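You operate a simulated robot arm through the tools that you are given. There is no shell and no other tool. Be economical: measure what you need, move in short steps, check, and stop when the job is done.

The job below is to be done with a simulated robot arm. You get a single attempt, and the scene is never put back.

JOB
Thin the brew in the beaker with three ladles of water.
Fine: and stir it; water from the blue jug, ladle back; stir with the blue spoon till the streaks are gone and stand it rinsed in the tall glass.

It is judged by the outcome, as a careful person would: the job done as asked, and still so three seconds after it is handed in. It fails if anything else is knocked over, pushed out of place, dropped, spilled or broken.

ROBOT AND FRAMES
A 7-joint arm with a two-finger parallel gripper, fixed in place. Base frame: the origin is at the foot of the arm, x ahead of it, y to its left, z up; the work surface is at about z = 802. Readings come in mm, rad, newtons and seconds.
Its first joint turns from -2.897 to 2.897 rad. Payload 4.4 kg.
The tool frame sits at the grasp point between the pads (the TCP): z along the fingers, y along the line on which they close. The tips reach 23 mm beyond it. Largest opening 94 mm; finger width 38, thickness 10; the body of the gripper, 54 by 96 mm, starts 39 mm behind the TCP.
Orientation is told as [roll, pitch, yaw] about the base's x, y, z axes, in that order, counted from this pose: with the fingers straight down and closing along the base's y, the tool's x points along the base's -x, its y along +y and its z along -z.

CONTROLS
- The arm moves only by the tool step_arm. Its argument "motion" is text: rows parted by semicolons, each of 7 numbers parted by spaces: the gripper command, from -1 (shut) to 1 (fully open), values between in proportion, then the shift along the base's x, y, z in units of 30 mm (1.0 is 30 mm), then the turn, a rotation vector about the base's x, y, z in units of 4 degrees (1.0 is 4 degrees). In form: fingers x y z wx wy wz; .... A call has 1 to 20 rows; each row shifts and turns the commanded pose from where the row before left it. A call with a number of a shift or a turn outside -1 to 1 is refused whole. A row lasts 0.2 s, in which the tool goes at most 50 mm and 0.15 rad; a call with a longer step from one row to the next is refused whole, and so is a gripper value outside its range. Where a pose cannot be reached the arm comes as near as it can. A force on the tool above 40 N (or 10 N above the force at the start of the call, whichever is more), or a blocked arm, ends the call early, and 0.2 s more pass. Each finger travels about 72 mm/s and halts on what it meets, pressing with about 24 N; the grip force reading is that of the motor and also rises with nothing between the fingers. The clock runs only during rows and for 0.2 s after the last one: add rows that do not move to give the fingers time. It gives the time, the measured TCP pose, the force on the tool (base axes), the opening and the grip force at its end, in the units of the frame above (readings bear some noise).
- Cameras (640 x 400 px; columns grow to the right, rows downward): "scene" is fixed at [50.3, 500.2, 1721.2]; the picture's right is [-0.57, -0.82, 0.00], its down [-0.54, 0.37, -0.76] and it looks along [0.63, -0.43, -0.65] (base axes); focal length 341 px, centre (320, 200). "wrist" rides on the gripper at [-39, 0, -44] in the tool frame; the picture's right is [0.00, -1.00, 0.00], its down [0.97, 0.00, -0.24] and it looks along [0.24, 0.00, 0.97] (tool axes); focal length 218 px, centre (320, 200). There is no depth. A picture from a camera that has moved, and an enlarged one, comes with that camera's place and axes in the base frame and with its lens.
- get_image(camera): a new picture of that camera. It takes no simulated time.
- inspect(camera, box): a new picture of the part [left, top, right, bottom] of that camera's present view, enlarged. It takes no simulated time.
- hand_in(): hands the job in; it is judged then, once.

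Go step by step. Nothing tells you positions but the pictures and the camera data: compare them with the known pose of the tool, close in by small moves and look again before you grip or let go. The budget is 120 turns and 64 pictures, counting those below and the enlarged ones. Unless the task says otherwise, let go and move clear before handing in, and close with one line.

The tools are called after "Request:" by a JSON object that holds its "op" and its "data". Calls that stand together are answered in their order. step_arm: Moves the arm, as the interface text tells. Its arguments: {"type":"object","properties":{"motion":{"type":"string"}},"required":["motion"]} The other tools are called the same way: get_image (camera) takes a picture; inspect (camera, box) takes an enlarged picture of a part of a camera's view; hand_in () hands the job in.

At the start:

```text
clock: 0.0
tool_pos: [764.5, 149.0, 1376.2]
tcp_rot: [-0.001, 0.001, 0.0]
force: [0.5, 0.3, -0.4]
finger_gap: 94.0
grasp_force: 0.0
```

scene: 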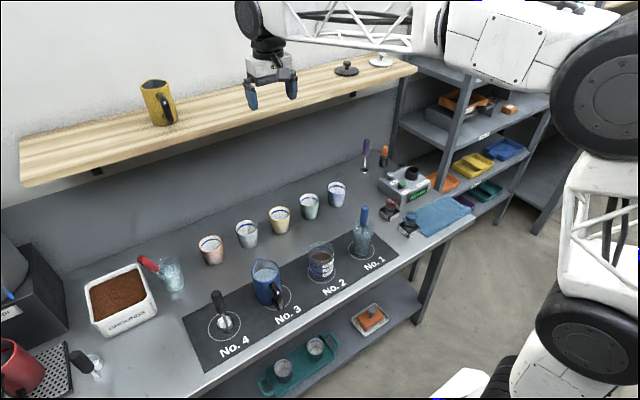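
wrist: 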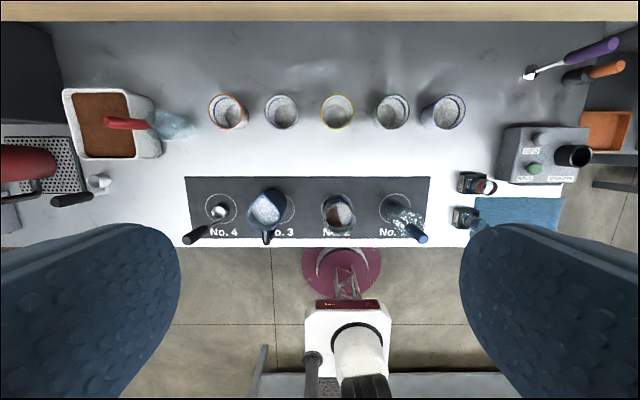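

I see a mat with four places: No. 4 a ladle with a black handle, No. 3 the blue jug, No. 2 the beaker, No. 1 a glass with a blue spoon. I'll look closer before moving.

Request:
{"op": "inspect", "data": {"camera": "scene", "box": [180, 190, 420, 370]}}

Request:
{"op": "inspect", "data": {"camera": "wrist", "box": [170, 160, 450, 260]}}

Request:
{"op": "inspect", "data": {"camera": "scene", "box": [330, 120, 490, 260]}}

Request:
{"op": "inspect", "data": {"camera": "scene", "box": [0, 230, 200, 400]}}

```text
2.22 times, centred on (300, 280) of scene
camera zoom: at [50.3, 500.2, 1721.2], right [-0.57, -0.82, 0.0], down [-0.54, 0.37, -0.76], along [0.63, -0.43, -0.65], focal length 757 px, centre (364, 22)
```

zoom: 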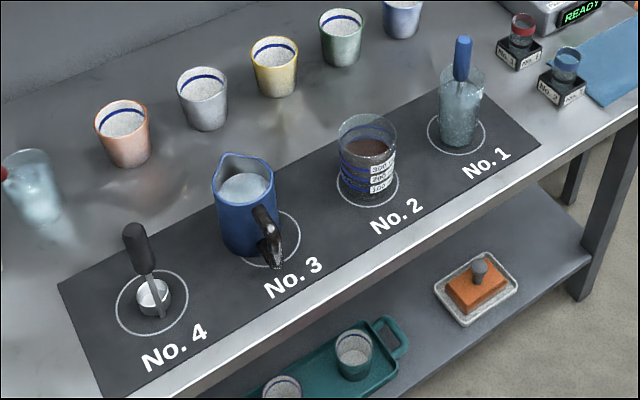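

```text
2.29 times, centred on (310, 210) of wrist
camera zoom: at [804.2, 149.9, 1419.3], right [0.0, -1.0, 0.0], down [-0.97, 0.0, 0.24], along [-0.24, 0.0, -0.97], focal length 499 px, centre (343, 177)
```

zoom: 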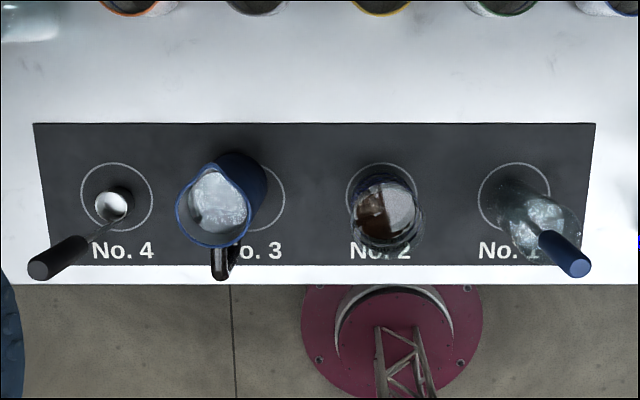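

```text
2.86 times, centred on (410, 190) of scene
camera zoom: at [50.3, 500.2, 1721.2], right [-0.57, -0.82, 0.0], down [-0.54, 0.37, -0.76], along [0.63, -0.43, -0.65], focal length 974 px, centre (63, 229)
```

zoom: 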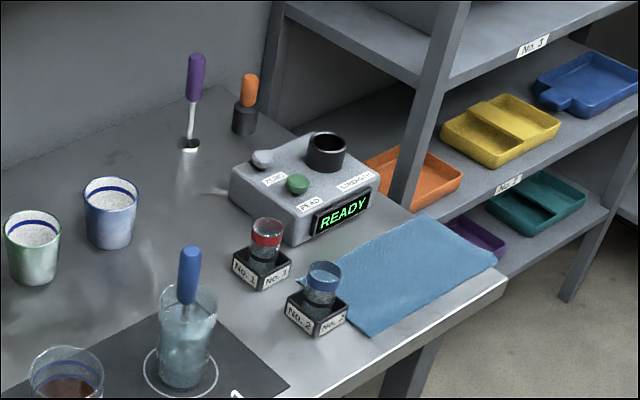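

```text
2.35 times, centred on (100, 315) of scene
camera zoom: at [50.3, 500.2, 1721.2], right [-0.57, -0.82, 0.0], down [-0.54, 0.37, -0.76], along [0.63, -0.43, -0.65], focal length 802 px, centre (838, -71)
```

zoom: 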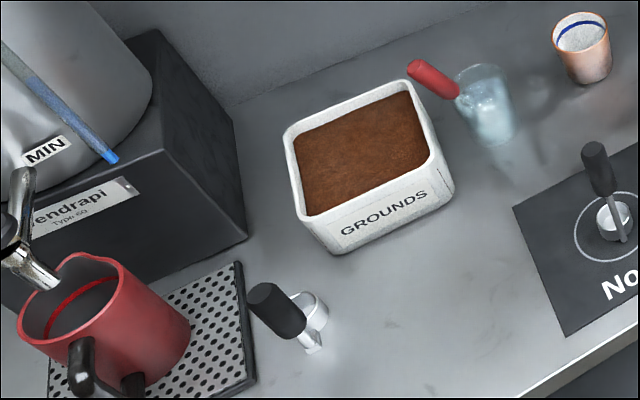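

The ladle stands upright at about (608, 432), its handle top near z 990. The jug is near (645, 278), the beaker near (620, 100) and the glass near (620, -72). I'll move above the ladle and look.

Request:
{"op": "step_arm", "data": {"motion": "1 -.522 .943 -.753 0 0 0;1 -.522 .943 -.753 0 0 0;1 -.522 .943 -.753 0 0 0;1 -.522 .943 -.753 0 0 0;1 -.522 .943 -.753 0 0 0;1 -.522 .943 -.753 0 0 0;1 -.522 .943 -.753 0 0 0;1 -.522 .943 -.753 0 0 0;1 -.522 .943 -.753 0 0 0;1 -.522 .943 -.753 0 0 0"}}

Request:
{"op": "get_image", "data": {"camera": "wrist"}}

Request:
{"op": "get_image", "data": {"camera": "scene"}}

```text
clock: 2.2
tool_pos: [609.9, 433.1, 1150.3]
tcp_rot: [0.002, -0.002, -0.001]
force: [-0.4, 0.9, -0.5]
finger_gap: 93.9
grasp_force: 0.1
```

```text
57 pictures are left
camera wrist: at [648.6, 432.3, 1193.5], right [0.0, -1.0, 0.0], down [-0.97, 0.0, 0.24], along [-0.24, 0.0, -0.97], focal length 218 px, centre (320, 200)
```

wrist: 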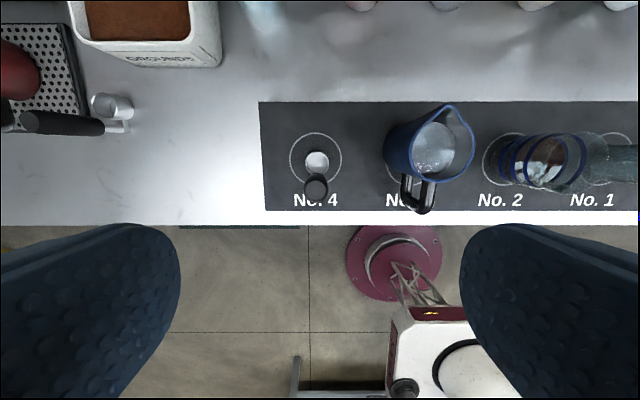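

```text
56 pictures are left
```

scene: 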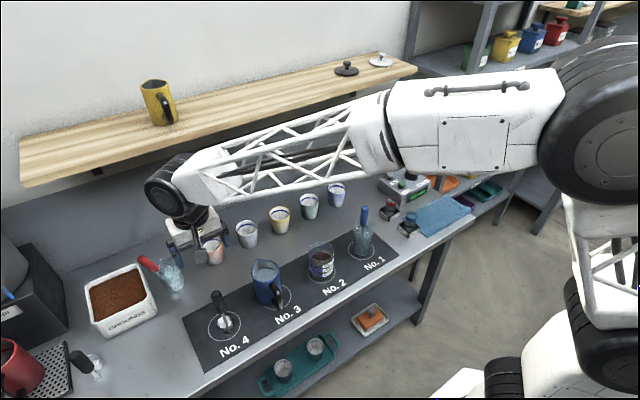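

Ladle handle about (609.5, 436), jug rim centre about (644, 286, 917), beaker rim about (632, 100, 897). I'll go down over the ladle handle and look before gripping.

Request:
{"op": "step_arm", "data": {"motion": "1 0 .1 -1 0 0 0;1 0 0 -1 0 0 0;1 0 0 -1 0 0 0;1 0 0 -1 0 0 0;1 0 0 -.7 0 0 0;1 0 0 -.5 0 0 0;1 0 0 -.5 0 0 0;1 0 0 -.5 0 0 0;1 0 0 0 0 0 0"}}

Request:
{"op": "get_image", "data": {"camera": "wrist"}}

```text
clock: 4.2
tool_pos: [607.1, 436.0, 964.8]
tcp_rot: [0.0, 0.001, 0.001]
force: [-1.5, -1.4, 0.0]
finger_gap: 94.0
grasp_force: 0.0
```

```text
55 pictures are left
camera wrist: at [646.4, 436.5, 1007.3], right [0.0, -1.0, 0.0], down [-0.97, 0.0, 0.24], along [-0.24, 0.0, -0.97], focal length 218 px, centre (320, 200)
```

wrist: 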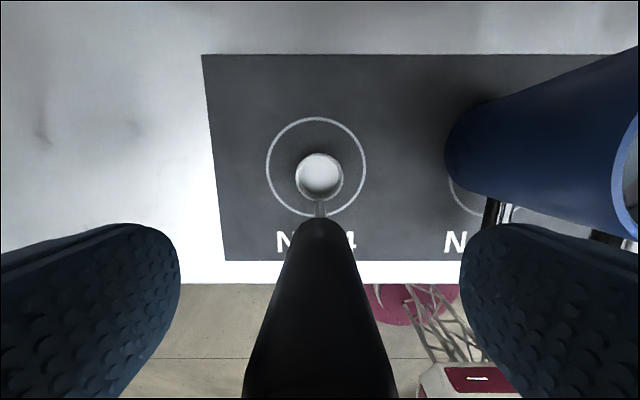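

The handle is centred between the fingers. I'll close on it and lift a little.

Request:
{"op": "step_arm", "data": {"motion": "-1 0 0 0 0 0 0;-1 0 0 0 0 0 0;-1 0 0 0 0 0 0;-1 0 0 0 0 0 0;-1 0 0 0 0 0 0;-1 0 0 0.5 0 0 0;-1 0 0 1 0 0 0;-1 0 0 1 0 0 0;-1 0 0 1 0 0 0;-1 0 0 1 0 0 0;-1 0 0 0 0 0 0"}}

Request:
{"op": "get_image", "data": {"camera": "wrist"}}

Request:
{"op": "get_image", "data": {"camera": "scene"}}

```text
clock: 6.6
tool_pos: [609.8, 436.2, 1100.5]
tcp_rot: [0.001, 0.0, 0.0]
force: [-1.1, 0.1, -1.5]
finger_gap: 25.2
grasp_force: 24.1
```

```text
54 pictures are left
camera wrist: at [649.2, 436.4, 1144.4], right [0.0, -1.0, 0.0], down [-0.97, 0.0, 0.24], along [-0.24, 0.0, -0.97], focal length 218 px, centre (320, 200)
```

wrist: 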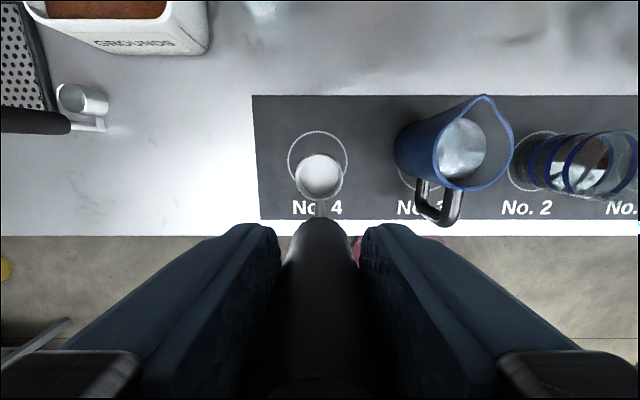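

```text
53 pictures are left
```

scene: 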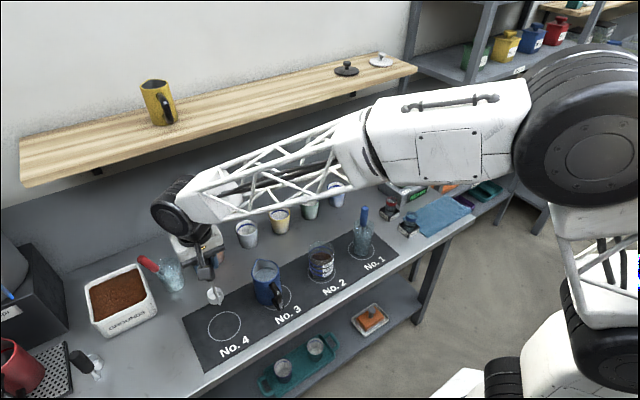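

The ladle is held, with its cup centre about 15 mm to +x of the TCP and its bottom 163 mm below it. Next I dry-run the pouring pose high above everything: yaw +90° so the cup is at the side of the stem, then tilt the handle toward the robot.

Request:
{"op": "step_arm", "data": {"motion": "-1 -.083 -.585 .2 0 0 1;-1 -.083 -.585 .2 0 0 1;-1 -.083 -.585 .2 0 0 1;-1 -.083 -.585 .2 0 0 1;-1 -.083 -.585 .2 0 0 1;-1 -.083 -.585 0 0 0 1;-1 -.083 -.585 0 0 0 1;-1 -.083 -.585 0 0 0 1;-1 -.083 -.585 0 0 0 1;-1 -.083 -.585 0 0 0 1;-1 -.083 -.585 0 0 0 1;-1 -.083 -.585 0 0 0 1;-1 -.083 -.585 0 0 0 1;-1 -.083 -.585 0 0 0 1;-1 -.083 -.585 0 0 0 1;-1 -.083 -.585 0 0 0 1;-1 -.083 -.585 0 0 0 1;-1 -.083 -.585 0 0 0 1;-1 -.083 -.585 0 0 0 1;-1 -.083 -.585 0 0 0 1"}}

Request:
{"op": "step_arm", "data": {"motion": "-1 0 0 0 0 0 1;-1 0 0 0 0 0 1;-1 0 0 0 0 0 .5;-1 -.2 0 0 0 -1 0;-1 -.2 0 0 0 -1 0;-1 -.2 0 0 0 -1 0;-1 -.2 0 0 0 -1 0;-1 -.2 0 0 0 -1 0;-1 -.2 0 0 0 -1 0;-1 -.2 0 0 0 -1 0;-1 -.2 0 0 0 -1 0;-1 -.2 0 0 0 -1 0;-1 -.2 0 0 0 -1 0;-1 0 0 0 0 -1 0;-1 0 0 0 0 -1 0;-1 0 0 0 0 -1 0;-1 0 0 0 0 -1 0;-1 0 0 0 0 -1 0;-1 0 0 0 0 -1 0"}}

Request:
{"op": "get_image", "data": {"camera": "scene"}}

```text
clock: 10.8
tool_pos: [557.2, 83.9, 1128.3]
tcp_rot: [-0.002, 0.0, 1.398]
force: [-0.3, -0.1, -1.7]
finger_gap: 25.3
grasp_force: 23.9
```

```text
clock: 14.8
tool_pos: [498.4, 85.8, 1129.5]
tcp_rot: [-1.119, 0.0, 1.57]
force: [-0.3, 0.6, -0.7]
finger_gap: 0.0
grasp_force: 24.2
```

```text
52 pictures are left
```

scene: 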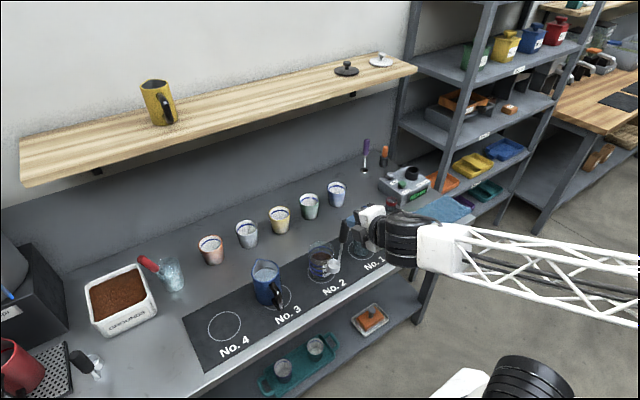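

The finger gap reads 0, so the ladle may have slipped. I'll look right away.

Request:
{"op": "get_image", "data": {"camera": "wrist"}}

Request:
{"op": "inspect", "data": {"camera": "scene", "box": [280, 180, 440, 300]}}

```text
51 pictures are left
camera wrist: at [458.7, 125.1, 1148.6], right [0.44, 0.0, 0.9], down [-0.22, -0.97, 0.1], along [0.87, -0.24, -0.42], focal length 218 px, centre (320, 200)
```

wrist: 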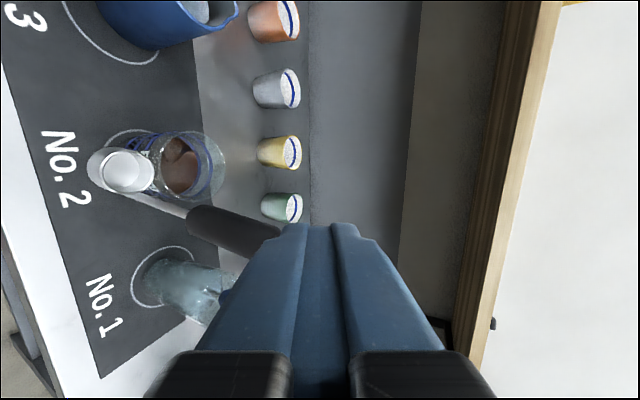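

```text
3.33 times, centred on (360, 240) of scene
camera zoom: at [50.3, 500.2, 1721.2], right [-0.57, -0.82, 0.0], down [-0.54, 0.37, -0.76], along [0.63, -0.43, -0.65], focal length 1136 px, centre (187, 67)
```

zoom: 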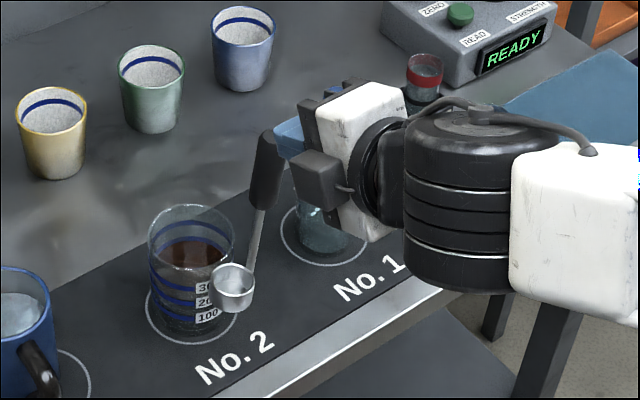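

The ladle pivoted out of the fingers during the tilt and now shows just beyond the tips. I'll let minimal time pass with the arm still and see where it comes to rest.

Request:
{"op": "step_arm", "data": {"motion": "-1 0 0 0 0 0 0"}}

Request:
{"op": "inspect", "data": {"camera": "scene", "box": [240, 180, 440, 330]}}

```text
clock: 15.2
tool_pos: [498.3, 85.5, 1128.6]
tcp_rot: [-1.118, 0.001, 1.572]
force: [0.0, 0.0, 0.2]
finger_gap: 0.0
grasp_force: 24.1
```

```text
2.67 times, centred on (340, 255) of scene
camera zoom: at [50.3, 500.2, 1721.2], right [-0.57, -0.82, 0.0], down [-0.54, 0.37, -0.76], along [0.63, -0.43, -0.65], focal length 909 px, centre (267, 53)
```

zoom: 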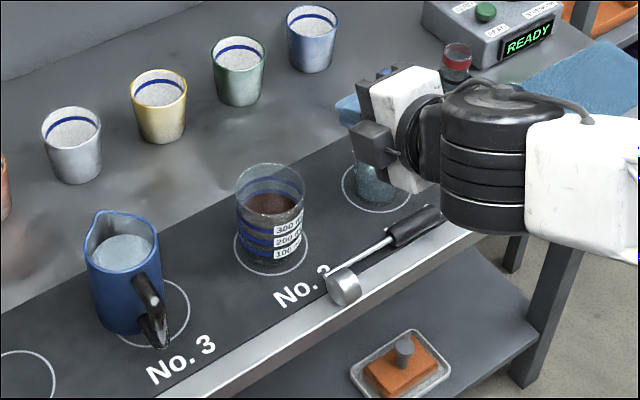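

The ladle has fallen and now lies on the mat between the beaker and the front edge; the beaker, jug and glass still stand. I'll raise the arm, bring the fingers back to vertical and check that it has come to rest.

Request:
{"op": "step_arm", "data": {"motion": "-1 0 0 .8 0 0 0;-1 0 0 .8 0 0 0;-1 0 0 .2 0 1 0;-1 0 0 .2 0 1 0;-1 0 0 .2 0 1 0;-1 0 0 .2 0 1 0;-1 0 0 .2 0 1 0;-1 0 0 .2 0 1 0;-1 0 0 .2 0 1 0;-1 0 0 0 0 1 0;-1 0 0 0 0 1 0;-1 0 0 0 0 1 0;-1 0 0 0 0 1 0;-1 0 0 0 0 1 0;-1 0 0 0 0 1 0;-1 0 0 0 0 1 0;-1 0 0 0 0 1 0;-1 0 0 0 0 1 0;1 0 0 0 0 0 0;1 0 0 0 0 0 0"}}

Request:
{"op": "get_image", "data": {"camera": "wrist"}}

Request:
{"op": "inspect", "data": {"camera": "scene", "box": [240, 180, 440, 330]}}

```text
clock: 19.4
tool_pos: [497.4, 85.9, 1219.0]
tcp_rot: [0.0, 0.0, 1.571]
force: [-0.1, 0.2, -0.4]
finger_gap: 82.5
grasp_force: 0.0
```

```text
48 pictures are left
camera wrist: at [498.6, 125.1, 1262.2], right [1.0, 0.0, 0.0], down [0.0, -0.97, 0.24], along [0.0, -0.24, -0.97], focal length 218 px, centre (320, 200)
```

wrist: 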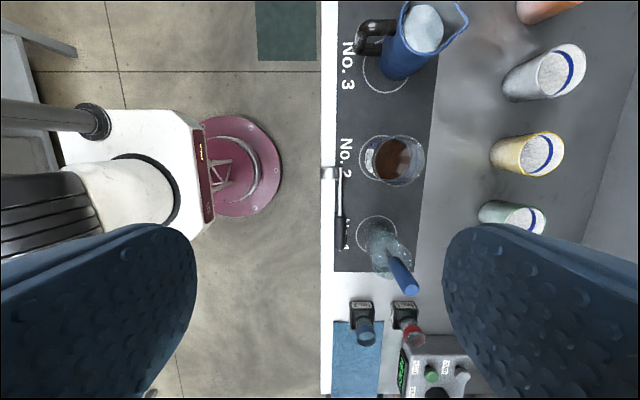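

```text
2.67 times, centred on (340, 255) of scene
camera zoom: at [50.3, 500.2, 1721.2], right [-0.57, -0.82, 0.0], down [-0.54, 0.37, -0.76], along [0.63, -0.43, -0.65], focal length 909 px, centre (267, 53)
```

zoom: 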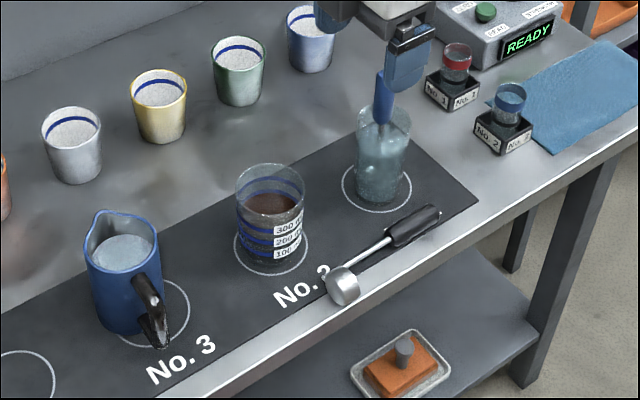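

The ladle lies along y near the front edge, handle at x of about 543 and cup at about (520, 75). I'll pick it up by the stem, clear of the glass and the leaning spoon (top near (598, -30, 1048)), and stand it back up so I can grip the handle from the side. First I turn the gripper to yaw -90°, up high.

Request:
{"op": "step_arm", "data": {"motion": "1 0.07 -.1 0 0 0 -1;1 0.07 -.1 0 0 0 -1;1 0.07 -.1 0 0 0 -1;1 0.07 -.1 0 0 0 -1;1 0.07 -.1 0 0 0 -1;1 0.07 -.1 0 0 0 -1;1 0.07 -.1 0 0 0 -1;1 0.07 -.1 0 0 0 -1;1 0.07 -.1 0 0 0 -1;1 0.07 -.1 0 0 0 -1;1 0.07 -.1 0 0 0 -1;1 0.07 -.1 0 0 0 -1;1 0.07 -.1 0 0 0 -1;1 0.07 -.1 0 0 0 -1;1 0.07 -.1 0 0 0 -1;1 0.07 -.1 0 0 0 -1;1 0.07 -.1 0 0 0 -1;1 0.07 -.1 0 0 0 -1;1 0.07 -.1 0 0 0 -1;1 0.07 -.1 0 0 0 -1"}}

Request:
{"op": "step_arm", "data": {"motion": "0 0 0 -.3 0 0 -1;0 0 0 -.3 0 0 -1;0 0 0 -.3 0 0 -1;0 0 0 -.3 0 0 -1;0 0 0 -.3 0 0 -1;0 0 0 -.3 0 0 -1;0 0 0 -.3 0 0 -1;0 0 0 -.3 0 0 -1;0 0 0 -.3 0 0 -1;0 0 0 -.3 0 0 -1;0 0 0 -.3 0 0 -1;0 0 0 -.3 0 0 -1;0 0 0 -.3 0 0 -1;0 0 0 -.3 0 0 -1;0 0 0 -.3 0 0 -1;0 0 0 -.3 0 0 -1;0 0 0 -.3 0 0 -1;0 0 0 -.3 0 0 -1;0 0 0 -.3 0 0 -1;0 0 0 -.3 0 0 -1"}}

Request:
{"op": "step_arm", "data": {"motion": "0 0 0 -.5 0 0 -1;0 0 0 -.5 0 0 -1;0 0 0 -.5 0 0 -1;0 0 0 -.5 0 0 -1;0 0 0 -.5 0 0 -1;0 0 0 0 0 0 0"}}

Request:
{"op": "get_image", "data": {"camera": "wrist"}}

```text
clock: 23.6
tool_pos: [540.1, 25.7, 1218.0]
tcp_rot: [-0.001, 0.0, 0.172]
force: [0.1, -0.9, -0.3]
finger_gap: 94.2
grasp_force: 0.0
```

```text
clock: 27.8
tool_pos: [540.3, 26.6, 1038.4]
tcp_rot: [-0.001, -0.001, -1.222]
force: [1.5, 0.7, 0.0]
finger_gap: 47.1
grasp_force: 0.0
```

```text
clock: 29.2
tool_pos: [539.4, 24.6, 962.4]
tcp_rot: [0.0, -0.001, -1.571]
force: [0.3, 0.1, 0.3]
finger_gap: 47.3
grasp_force: 0.1
```

```text
46 pictures are left
camera wrist: at [540.1, -13.3, 1006.3], right [-1.0, 0.0, 0.0], down [0.0, 0.97, 0.24], along [0.0, 0.24, -0.97], focal length 218 px, centre (320, 200)
```

wrist: 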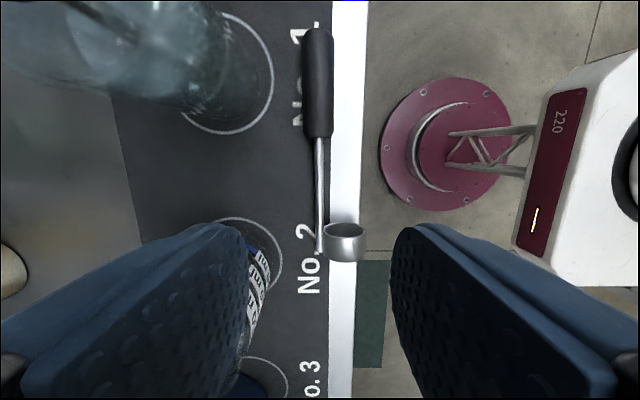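

The stem sits right below the tool, clear of the cup. I go down and close on it.

Request:
{"op": "step_arm", "data": {"motion": "0 0 -.1 -.9 0 0 0;0 0 0 -.9 0 0 0;0 0 0 -.9 0 0 0;0 0 0 -.8 0 0 0;0 0 0 -.5 0 0 0;0 0 0 -.4 0 0 0;0 0 0 0 0 0 0;-1 0 0 0 0 0 0;-1 0 0 0 0 0 0;-1 0 0 0 0 0 0;-1 0 0 0 0 0 0"}}

Request:
{"op": "get_image", "data": {"camera": "wrist"}}

```text
clock: 31.6
tool_pos: [540.5, 21.4, 831.6]
tcp_rot: [0.001, -0.001, -1.572]
force: [0.3, 0.1, 0.6]
finger_gap: 7.3
grasp_force: 23.4
```

```text
45 pictures are left
camera wrist: at [540.9, -16.5, 875.4], right [-1.0, 0.0, 0.0], down [0.0, 0.97, 0.24], along [0.0, 0.24, -0.97], focal length 218 px, centre (320, 200)
```

wrist: 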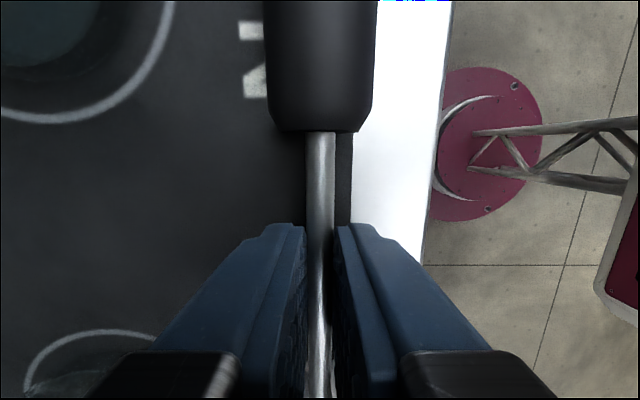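

I have the stem (gap 7.3). I'll lift gently and check how the ladle hangs.

Request:
{"op": "step_arm", "data": {"motion": "-1 0 0 .3 0 0 0;-1 -.3 0 .6 0 0 0;-1 -.3 .1 .8 0 0 0;-1 -.3 .1 .8 0 0 0;-1 -.3 .1 .8 0 0 0;-1 0 0 .8 0 0 0;-1 0 0 .8 0 0 0;-1 0 0 0 0 0 0"}}

Request:
{"op": "get_image", "data": {"camera": "wrist"}}

Request:
{"op": "inspect", "data": {"camera": "scene", "box": [240, 150, 440, 300]}}

```text
clock: 33.4
tool_pos: [502.5, 30.9, 977.8]
tcp_rot: [-0.001, -0.001, -1.572]
force: [-0.3, 0.3, -0.6]
finger_gap: 7.1
grasp_force: 23.7
```

```text
44 pictures are left
camera wrist: at [503.1, -7.5, 1022.2], right [-1.0, 0.0, 0.0], down [0.0, 0.97, 0.24], along [0.0, 0.24, -0.97], focal length 218 px, centre (320, 200)
```

wrist: 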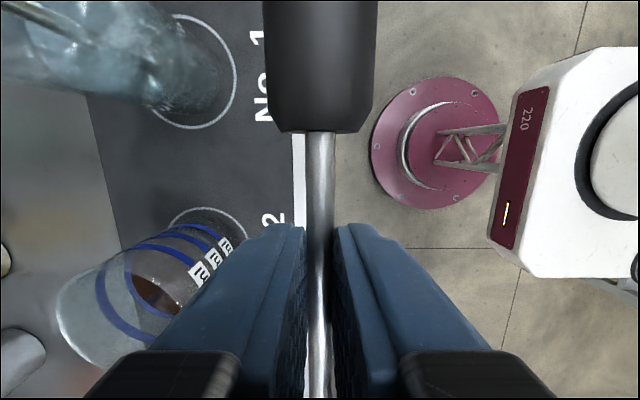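

```text
2.67 times, centred on (340, 225) of scene
camera zoom: at [50.3, 500.2, 1721.2], right [-0.57, -0.82, 0.0], down [-0.54, 0.37, -0.76], along [0.63, -0.43, -0.65], focal length 909 px, centre (267, 133)
```

zoom: 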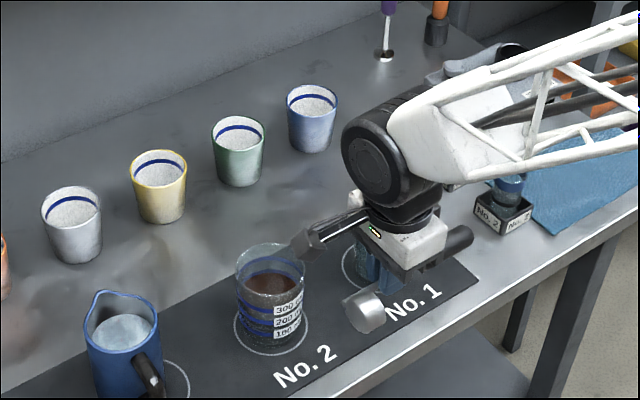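

The ladle is held firmly with no sag. Now I lift and swing it upright (fingers to +x, handle up, camera on top) while carrying it over toward place No. 4.

Request:
{"op": "step_arm", "data": {"motion": "-1 0 .2 1 0 0 0;-1 0 .2 1 0 0 0;-1 0 .2 1 0 0 0;-1 0 .2 1 0 0 0;-1 0 .2 1 0 0 0"}}

Request:
{"op": "step_arm", "data": {"motion": "-1 0 .75 0 -1 -1 1;-1 0 .75 0 -1 -1 1;-1 0 .75 0 -1 -1 1;-1 0 .75 0 -1 -1 1;-1 0 .75 0 -1 -1 1;-1 0 .75 0 -1 -1 1;-1 0 .75 0 -1 -1 1;-1 0 .75 0 -1 -1 1;-1 0 .75 0 -1 -1 1;-1 0 .75 0 -1 -1 1;-1 0 .75 0 -1 -1 1;-1 0 .75 0 -1 -1 1;-1 0 .75 0 -1 -1 1;-1 0 .75 0 -1 -1 1;-1 0 .75 0 -1 -1 1;-1 0 .75 0 -1 -1 1;-1 0 .75 0 -1 -1 1;-1 0 0 0 -.32 -.32 .32;-1 0 0 0 0 0 0"}}

Request:
{"op": "get_image", "data": {"camera": "wrist"}}

Request:
{"op": "get_image", "data": {"camera": "scene"}}

```text
clock: 34.6
tool_pos: [503.1, 59.9, 1130.4]
tcp_rot: [0.0, 0.0, -1.571]
force: [0.8, 0.3, -1.1]
finger_gap: 7.1
grasp_force: 24.0
```

```text
clock: 38.6
tool_pos: [503.5, 444.8, 1128.5]
tcp_rot: [-2.372, -1.571, 2.37]
force: [-0.1, -0.2, -1.3]
finger_gap: 7.4
grasp_force: 23.8
```

```text
42 pictures are left
camera wrist: at [459.3, 444.6, 1167.3], right [0.0, -1.0, 0.0], down [-0.24, 0.0, -0.97], along [0.97, 0.0, -0.24], focal length 218 px, centre (320, 200)
```

wrist: 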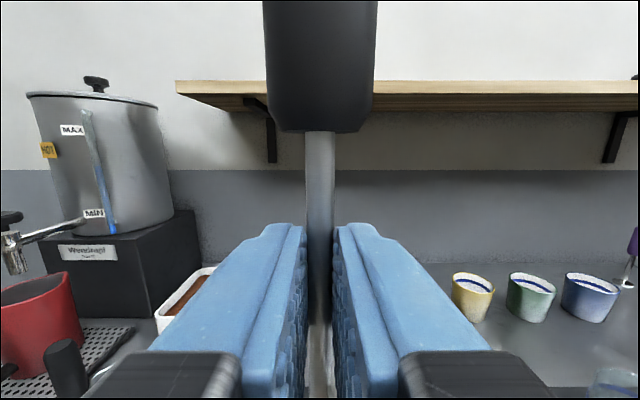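

```text
41 pictures are left
```

scene: 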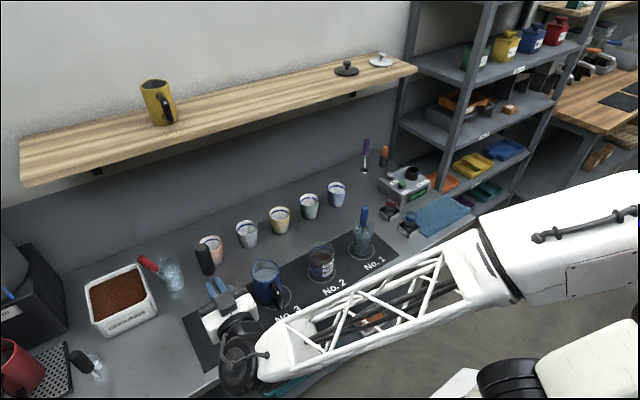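

The ladle is upright and steady, its stem about 13 mm beyond the TCP and its bottom about 65 mm below it. I move over ring No. 4 and come down to just above the mat.

Request:
{"op": "step_arm", "data": {"motion": "-1 .39 .045 -.93 0 0 0;-1 .39 .045 -.93 0 0 0;-1 .39 .045 -.93 0 0 0;-1 .39 .045 -.93 0 0 0;-1 .39 .045 -.93 0 0 0;-1 .39 .045 -.93 0 0 0;-1 .39 .045 -.93 0 0 0;-1 .39 .045 -.93 0 0 0;-1 .39 .045 -.6 0 0 0;-1 0 0 0 0 0 0"}}

Request:
{"op": "inspect", "data": {"camera": "scene", "box": [160, 220, 320, 370]}}

Request:
{"op": "get_image", "data": {"camera": "wrist"}}

```text
clock: 40.5
tool_pos: [603.3, 457.8, 917.1]
tcp_rot: [2.461, -1.547, -2.46]
force: [-52.7, -31.1, 42.1]
finger_gap: 7.3
grasp_force: 24.2
stopped in row 9: the force on the tool passed its limit (the readings are from after the stop); the commanded pose is now the measured one
```

```text
2.67 times, centred on (240, 295) of scene
camera zoom: at [50.3, 500.2, 1721.2], right [-0.57, -0.82, 0.0], down [-0.54, 0.37, -0.76], along [0.63, -0.43, -0.65], focal length 909 px, centre (533, -53)
```

zoom: 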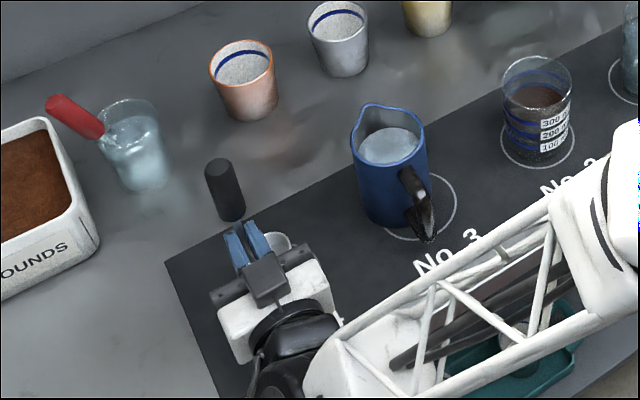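

```text
39 pictures are left
camera wrist: at [558.7, 458.6, 955.5], right [0.0, -1.0, -0.02], down [-0.22, 0.01, -0.97], along [0.98, 0.0, -0.22], focal length 218 px, centre (320, 200)
```

wrist: 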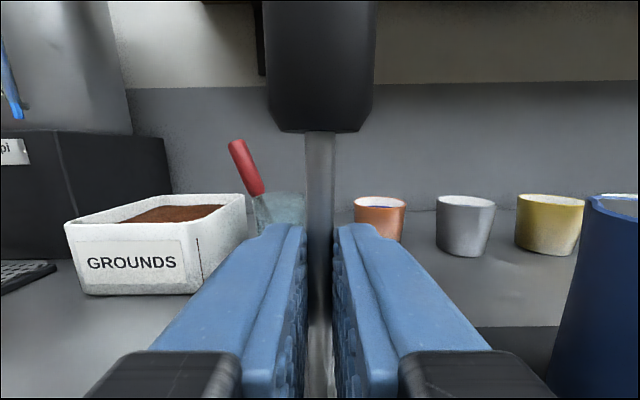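

The call stopped on contact at z 917, most likely the forearm against the table's front edge with the wrist bent sideways. I'll back off, straighten the small tilt and yaw the hand outward so it points radially, then look.

Request:
{"op": "step_arm", "data": {"motion": "-1 -.5 0 .5 0 0 0;-1 -.5 0 .7 0 0 0;-1 -.5 0 .7 -.29 .3 0;-1 -.3 0 .5 0 0 1;-1 0 0 0 0 0 1;-1 0 0 0 0 0 1;-1 0 0 0 0 0 1;-1 0 0 0 0 0 1;-1 0 0 0 0 0 1;-1 0 0 0 0 0 1;-1 0 0 0 0 0 1;-1 0 0 0 0 0 1;-1 0 0 0 0 0 0"}}

Request:
{"op": "get_image", "data": {"camera": "scene"}}

```text
clock: 43.3
tool_pos: [535.9, 474.1, 991.1]
tcp_rot: [-0.646, -1.562, 1.257]
force: [-0.2, 0.3, -0.9]
finger_gap: 7.5
grasp_force: 24.4
out of reach, approached as far as the arm can: row 12
```

```text
38 pictures are left
```

scene: 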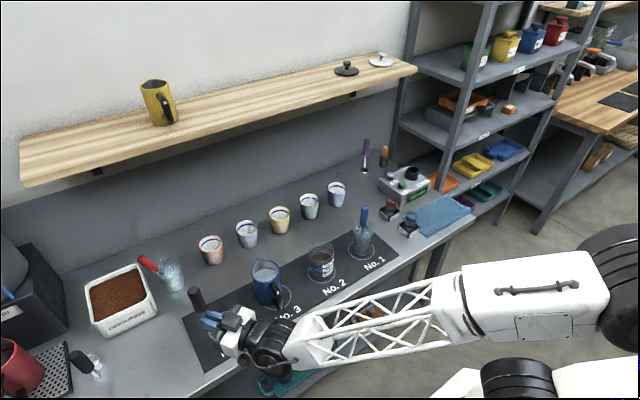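

Horizontal fingers turn out to be near the arm's limit, so I'll change the plan. I'll lay the ladle down along x in the free area by No. 4, with the fingers pointing down, and regrip its handle with the hand tilted about 35°. That lets me keep it upright or tip it toward +x within reach.

Request:
{"op": "step_arm", "data": {"motion": "-1 0 0 .8 0 0 -1;-1 0 0 .8 0 0 -1;-1 0 0 .8 0 0 -1;-1 0 0 .8 0 0 -1;-1 0 0 .8 0 0 -1;-1 0 0 0 0 0 -1;-1 0 0 0 0 0 -1;-1 0 0 0 0 0 -1;-1 0 0 0 0 0 -.75;-1 .2 0 0 0 1 0;-1 .2 0 0 0 1 0;-1 .2 0 0 0 1 0;-1 .2 0 0 0 1 0;-1 .2 0 0 0 1 0;-1 .2 0 0 0 1 0;-1 .2 0 0 0 1 0;-1 .2 0 0 0 1 0;-1 .2 0 0 0 1 0;-1 .2 0 0 0 1 0;-1 .2 0 0 0 1 0"}}

Request:
{"op": "step_arm", "data": {"motion": "-1 0 0 0 0 1 0;-1 0 0 0 0 1 0;-1 0 0 0 0 1 0;-1 0 0 0 0 1 0;-1 0 0 0 0 1 0;-1 0 0 0 0 1 0;-1 0 0 0 0 1 0;-1 0 0 0 0 1 0;-1 0 0 0 0 1 0;-1 0 0 0 0 1 0;-1 0 0 0 0 1 0;-1 0 0 0 0 .5 0;-1 0 0 0 0 0 0"}}

Request:
{"op": "get_image", "data": {"camera": "wrist"}}

```text
clock: 47.5
tool_pos: [602.2, 474.2, 1111.6]
tcp_rot: [0.012, -0.801, 0.007]
force: [0.4, -0.2, -1.6]
finger_gap: 7.1
grasp_force: 24.0
```

```text
clock: 50.3
tool_pos: [602.5, 474.3, 1111.8]
tcp_rot: [0.018, 0.004, 0.003]
force: [-0.2, -0.4, -1.9]
finger_gap: 7.2
grasp_force: 23.8
```

```text
37 pictures are left
camera wrist: at [641.4, 472.9, 1154.5], right [0.01, -1.0, -0.02], down [-0.97, -0.01, 0.24], along [-0.24, 0.02, -0.97], focal length 218 px, centre (320, 200)
```

wrist: 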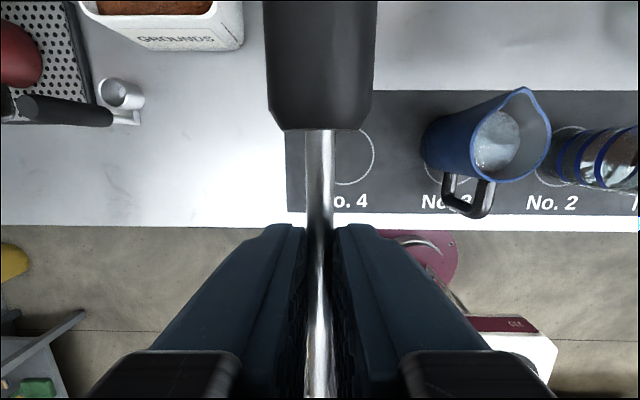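

The ladle is level with its handle pointing +x. I'll lower it onto the surface and release.

Request:
{"op": "step_arm", "data": {"motion": "-1 .1 -.3 -1 -.25 -.06 0;-1 .1 -.2 -1 0 0 0;-1 0 -.1 -1 0 0 0;-1 0 0 -1 0 0 0;-1 0 0 -1 0 0 0;-1 0 0 -1 0 0 0;-1 0 0 -1 0 0 0;-1 0 0 -1 0 0 0;-1 0 0 -.6 0 0 0;-1 0 0 -.3 0 0 0;-1 0 0 -.2 0 0 0;-1 0 0 -.15 0 0 0;-1 0 0 0 0 0 0"}}

Request:
{"op": "get_image", "data": {"camera": "wrist"}}

```text
clock: 53.1
tool_pos: [608.3, 455.7, 833.9]
tcp_rot: [0.003, -0.001, 0.005]
force: [1.7, 6.7, 5.9]
finger_gap: 7.3
grasp_force: 23.5
```

```text
36 pictures are left
camera wrist: at [647.4, 456.2, 877.8], right [0.01, -1.0, 0.0], down [-0.97, -0.01, 0.24], along [-0.24, 0.0, -0.97], focal length 218 px, centre (320, 200)
```

wrist: 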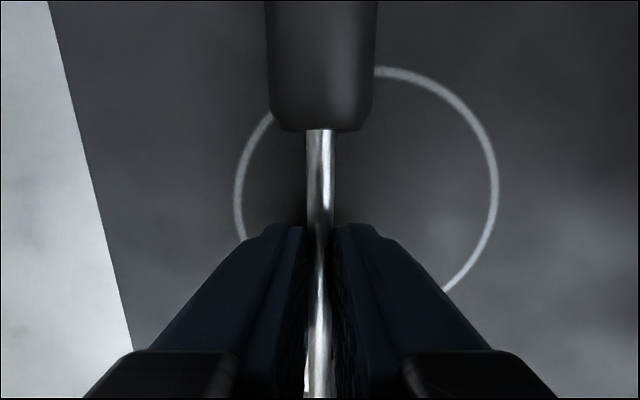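

The ladle rests on the surface. I release it, rise, shift above the handle and tilt the hand 25°.

Request:
{"op": "step_arm", "data": {"motion": ".28 0 0 0 0 0 0;.28 0 0 0 0 0 0;.28 0 0 0 0 0 0;.28 0 0 .5 0 0 0;.28 0 0 .8 0 0 0;.28 0 0 .8 0 0 0;.28 0 0 .8 0 0 0;.28 .4 0 .3 0 1 0;.28 .4 0 .3 0 1 0;.28 .4 0 0 0 1 0;.28 .4 0 0 0 1 0;.28 .4 0 0 0 1 0;.28 .4 0 0 0 1 0;.28 .1 0 0 0 .25 0;.28 0 0 0 0 0 0"}}

Request:
{"op": "get_image", "data": {"camera": "wrist"}}

Request:
{"op": "inspect", "data": {"camera": "scene", "box": [160, 210, 320, 360]}}

```text
clock: 56.3
tool_pos: [683.7, 455.9, 939.7]
tcp_rot: [0.003, 0.437, 0.006]
force: [-0.4, 0.2, 0.3]
finger_gap: 60.3
grasp_force: 0.0
```

```text
35 pictures are left
camera wrist: at [737.2, 456.0, 961.6], right [0.0, -1.0, 0.0], down [-0.78, -0.01, 0.63], along [-0.63, 0.0, -0.78], focal length 218 px, centre (320, 200)
```

wrist: 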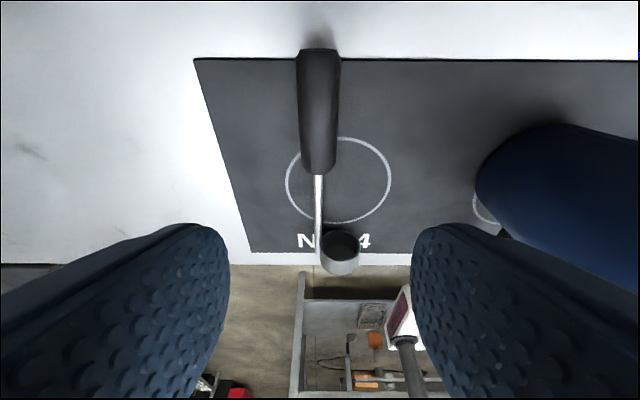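

```text
2.67 times, centred on (240, 285) of scene
camera zoom: at [50.3, 500.2, 1721.2], right [-0.57, -0.82, 0.0], down [-0.54, 0.37, -0.76], along [0.63, -0.43, -0.65], focal length 909 px, centre (533, -27)
```

zoom: 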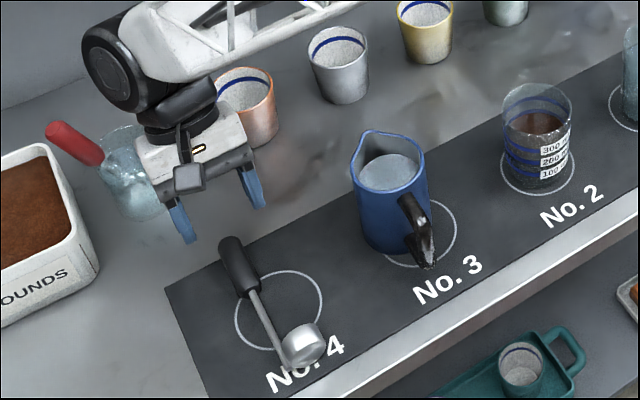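

The handle spans x 647–724 at y 456. I reduce the tilt to 18° for clearance from the red-spoon glass, go down and grip.

Request:
{"op": "step_arm", "data": {"motion": ".28 -.1 0 0 0 -1 0;.28 -.1 0 0 0 -.75 0;.28 0 0 -.8 0 0 0;.28 0 0 -.8 0 0 0;.28 0 0 -.8 0 0 0;.28 0 0 -.6 0 0 0;.28 0 0 -.4 0 0 0;.28 0 0 -.2 0 0 0;.28 0 0 0 0 0 0;-1 0 0 0 0 0 0;-1 0 0 0 0 0 0;-1 0 0 0 0 0 0;-1 0 0 0 0 0 0"}}

Request:
{"op": "get_image", "data": {"camera": "wrist"}}

```text
clock: 58.4
tool_pos: [676.9, 455.9, 832.5]
tcp_rot: [0.001, 0.312, 0.005]
force: [0.0, -1.4, 1.5]
finger_gap: 25.8
grasp_force: 10.5
stopped in row 10: the force on the tool passed its limit (the readings are from after the stop); the commanded pose is now the measured one
```

```text
33 pictures are left
camera wrist: at [727.9, 456.0, 861.3], right [0.0, -1.0, 0.0], down [-0.85, 0.0, 0.53], along [-0.53, 0.0, -0.85], focal length 218 px, centre (320, 200)
```

wrist: 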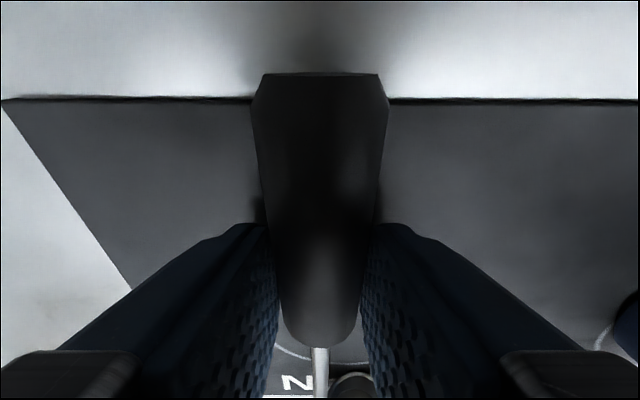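

Contact is made with a gap of 25.8. I'll squeeze fully, lift straight up and look.

Request:
{"op": "step_arm", "data": {"motion": "-1 0 0 0 0 0 0;-1 0 0 0 0 0 0;-1 0 0 0 0 0 0;-1 0 0 .2 0 0 0;-1 0 0 .5 0 0 0;-1 0 0 .7 0 0 0;-1 0 0 .7 0 0 0;-1 0 0 .7 0 0 0;-1 0 0 .7 0 0 0;-1 0 0 .7 0 0 0;-1 0 0 .7 0 0 0;-1 0 0 0 0 0 0"}}

Request:
{"op": "get_image", "data": {"camera": "wrist"}}

```text
clock: 61.0
tool_pos: [677.7, 454.4, 978.1]
tcp_rot: [0.003, 0.314, 0.004]
force: [0.2, 0.1, -1.9]
finger_gap: 25.2
grasp_force: 23.6
```

```text
32 pictures are left
camera wrist: at [728.2, 454.6, 1007.6], right [0.0, -1.0, 0.0], down [-0.85, 0.0, 0.53], along [-0.53, 0.0, -0.85], focal length 218 px, centre (320, 200)
```

wrist: 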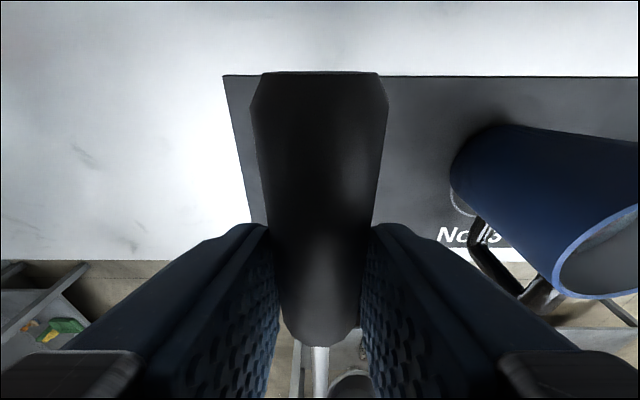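

It is held level without sag. Now I rise and rotate it upright, drawing back in x.

Request:
{"op": "step_arm", "data": {"motion": "-1 -.15 0 .8 0 0 0;-1 -.15 0 .8 0 0 0;-1 -.15 0 .8 0 -1 0;-1 -.15 0 .8 0 -1 0;-1 -.15 0 .8 0 -1 0;-1 -.15 0 0 0 -1 0;-1 -.15 0 0 0 -1 0;-1 -.15 0 0 0 -1 0;-1 -.15 0 0 0 -1 0;-1 -.15 0 0 0 -1 0;-1 -.15 0 0 0 -1 0;-1 -.15 0 0 0 -1 0;-1 -.15 0 0 0 -1 0;-1 -.15 0 0 0 -1 0;-1 0 0 0 0 -1 0;-1 0 0 0 0 -1 0;-1 0 0 0 0 -1 0;-1 0 0 0 0 -1 0;-1 0 0 0 0 -1 0;-1 0 0 0 0 -1 0"}}

Request:
{"op": "step_arm", "data": {"motion": "-1 0 -.8 0 0 -1 0;-1 0 -.8 0 0 -1 0;-1 0 -.8 0 0 -1 0;-1 0 -.8 0 0 -1 0;-1 0 -.8 0 0 -.5 0;-1 0 -.8 0 0 0 0;-1 0 0 0 0 0 0"}}

Request:
{"op": "get_image", "data": {"camera": "wrist"}}

Request:
{"op": "inspect", "data": {"camera": "scene", "box": [160, 150, 400, 330]}}

```text
clock: 65.2
tool_pos: [612.8, 455.5, 1098.1]
tcp_rot: [-0.008, -0.942, 0.008]
force: [-0.7, -0.4, -1.0]
finger_gap: 24.8
grasp_force: 24.2
```

```text
clock: 66.8
tool_pos: [613.8, 311.6, 1099.4]
tcp_rot: [-0.015, -1.259, 0.015]
force: [0.2, 1.0, -1.2]
finger_gap: 24.6
grasp_force: 24.5
```

```text
31 pictures are left
camera wrist: at [584.9, 312.2, 1149.5], right [0.0, -1.0, 0.0], down [-0.53, 0.0, -0.85], along [0.85, 0.0, -0.53], focal length 218 px, centre (320, 200)
```

wrist: 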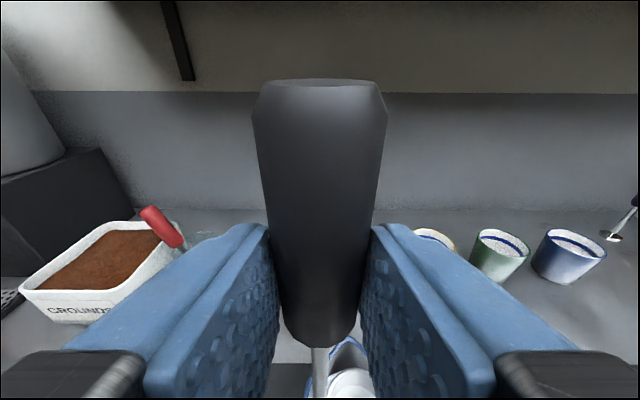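

```text
2.22 times, centred on (280, 240) of scene
camera zoom: at [50.3, 500.2, 1721.2], right [-0.57, -0.82, 0.0], down [-0.54, 0.37, -0.76], along [0.63, -0.43, -0.65], focal length 757 px, centre (409, 111)
```

zoom: 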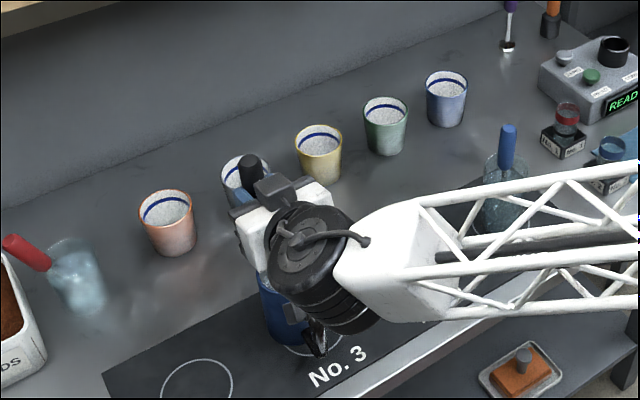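

It is upright and steady, with the handle axis 17 mm ahead of the TCP, the bottom 138 mm below it and the cup 20 mm to -y. I move the cup just above the jug opening and check alignment.

Request:
{"op": "step_arm", "data": {"motion": "-1 .25 -.12 -.5 0 0 0;-1 .25 -.12 -.5 0 0 0;-1 0 0 0 0 0 0;-1 0 0 0 0 0 0"}}

Request:
{"op": "get_image", "data": {"camera": "wrist"}}

Request:
{"op": "inspect", "data": {"camera": "scene", "box": [200, 200, 340, 320]}}

```text
clock: 67.8
tool_pos: [628.6, 305.1, 1068.3]
tcp_rot: [-0.014, -1.258, 0.014]
force: [-0.3, -0.5, -1.1]
finger_gap: 24.9
grasp_force: 23.7
```

```text
29 pictures are left
camera wrist: at [598.6, 305.5, 1119.5], right [0.0, -1.0, 0.0], down [-0.53, 0.0, -0.85], along [0.85, 0.0, -0.53], focal length 218 px, centre (320, 200)
```

wrist: 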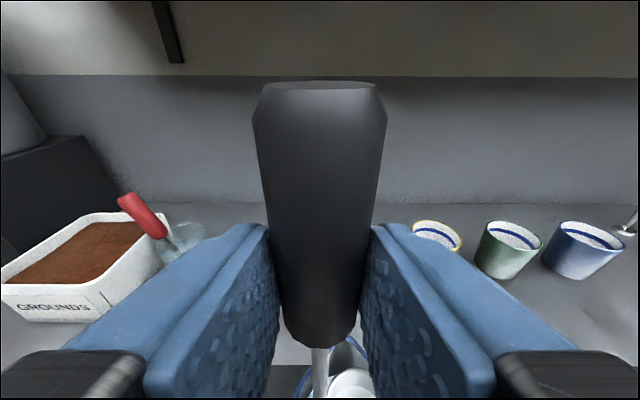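

```text
3.33 times, centred on (270, 260) of scene
camera zoom: at [50.3, 500.2, 1721.2], right [-0.57, -0.82, 0.0], down [-0.54, 0.37, -0.76], along [0.63, -0.43, -0.65], focal length 1136 px, centre (487, 0)
```

zoom: 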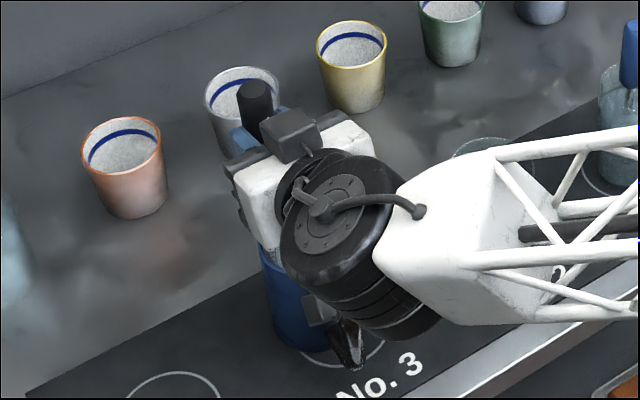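

The spout lines up at y of about 284, so the jug centre matches. I lower the ladle into the jug in small steps.

Request:
{"op": "step_arm", "data": {"motion": "-1 0 0 -.5 0 0 0;-1 0 0 -.5 0 0 0;-1 0 0 -.5 0 0 0;-1 0 0 -.5 0 0 0;-1 0 0 -.4 0 0 0;-1 0 0 -.4 0 0 0;-1 0 0 -.4 0 0 0;-1 0 0 -.3 0 0 0;-1 0 0 0 0 0 0;-1 0 0 0 0 0 0"}}

Request:
{"op": "get_image", "data": {"camera": "wrist"}}

```text
clock: 70.0
tool_pos: [629.0, 304.4, 962.4]
tcp_rot: [-0.015, -1.256, 0.014]
force: [-0.3, -1.1, -1.7]
finger_gap: 24.8
grasp_force: 23.7
```

```text
27 pictures are left
camera wrist: at [599.0, 305.2, 1013.2], right [0.0, -1.0, 0.0], down [-0.53, 0.0, -0.85], along [0.85, 0.0, -0.53], focal length 218 px, centre (320, 200)
```

wrist: 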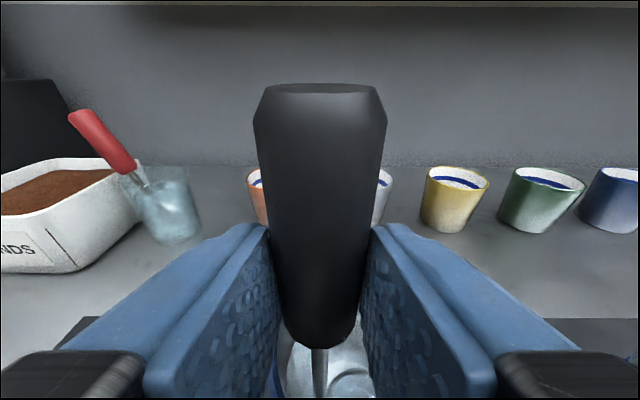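

The ladle is under water in the jug, with its rim near z 847 and the water near 900. It creeps down slowly in the grip (about 2.5 mm so far), which I'll keep watching. I raise it slowly and carry it over the beaker.

Request:
{"op": "step_arm", "data": {"motion": "-1 0 0 .15 0 0 0;-1 0 0 .3 0 0 0;-1 0 0 .4 0 0 0;-1 0 0 .5 0 0 0;-1 0 0 .5 0 0 0;-1 0 0 .5 0 0 0;-1 0 0 .5 0 0 0;-1 0 0 .5 0 0 0;-1 0 0 .3 0 0 0;-1 0 0 .2 0 0 0;-1 0 0 0 0 0 0"}}

Request:
{"op": "step_arm", "data": {"motion": "-1 0 -.15 0 0 0 0;-1 0 -.3 0 0 0 0;-1 0 -.45 0 0 0 0;-1 -.1 -.5 0 0 0 0;-1 -.1 -.5 0 0 0 0;-1 -.1 -.5 0 0 0 0;-1 -.1 -.5 0 0 0 0;-1 -.1 -.5 0 0 0 0;-1 -.1 -.5 0 0 0 0;-1 -.1 -.5 0 0 0 0;-1 -.1 -.5 0 0 0 0;-1 0 -.45 0 0 0 0;-1 0 -.4 0 0 0 0;-1 0 -.25 0 0 0 0;-1 0 -.15 0 0 0 0;-1 0 0 -.2 0 0 0;-1 0 0 -.3 0 0 0;-1 0 0 -.2 0 0 0;-1 0 0 0 0 0 0"}}

Request:
{"op": "get_image", "data": {"camera": "wrist"}}

Request:
{"op": "inspect", "data": {"camera": "scene", "box": [220, 170, 420, 320]}}

```text
clock: 72.4
tool_pos: [628.9, 307.0, 1076.9]
tcp_rot: [-0.013, -1.256, 0.016]
force: [-0.1, 0.4, -0.8]
finger_gap: 25.1
grasp_force: 23.7
```

```text
clock: 76.4
tool_pos: [605.5, 120.7, 1057.8]
tcp_rot: [-0.014, -1.256, 0.016]
force: [-0.6, -0.1, -1.4]
finger_gap: 25.1
grasp_force: 24.3
```

```text
26 pictures are left
camera wrist: at [575.3, 120.8, 1107.9], right [0.0, -1.0, 0.0], down [-0.53, 0.0, -0.85], along [0.85, 0.0, -0.53], focal length 218 px, centre (320, 200)
```

wrist: 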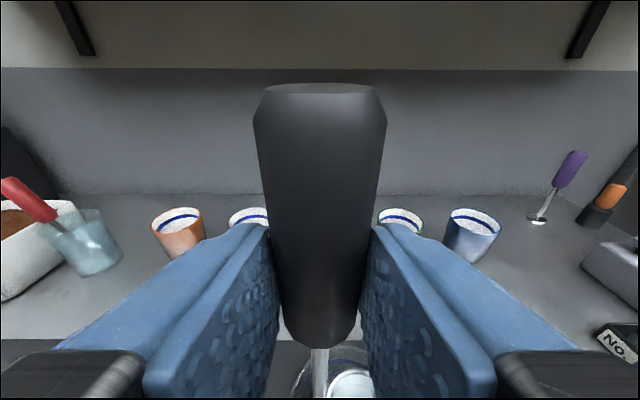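

```text
2.67 times, centred on (320, 245) of scene
camera zoom: at [50.3, 500.2, 1721.2], right [-0.57, -0.82, 0.0], down [-0.54, 0.37, -0.76], along [0.63, -0.43, -0.65], focal length 909 px, centre (320, 80)
```

zoom: 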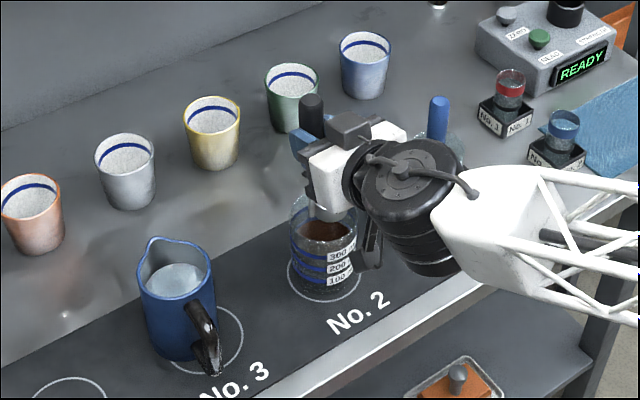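

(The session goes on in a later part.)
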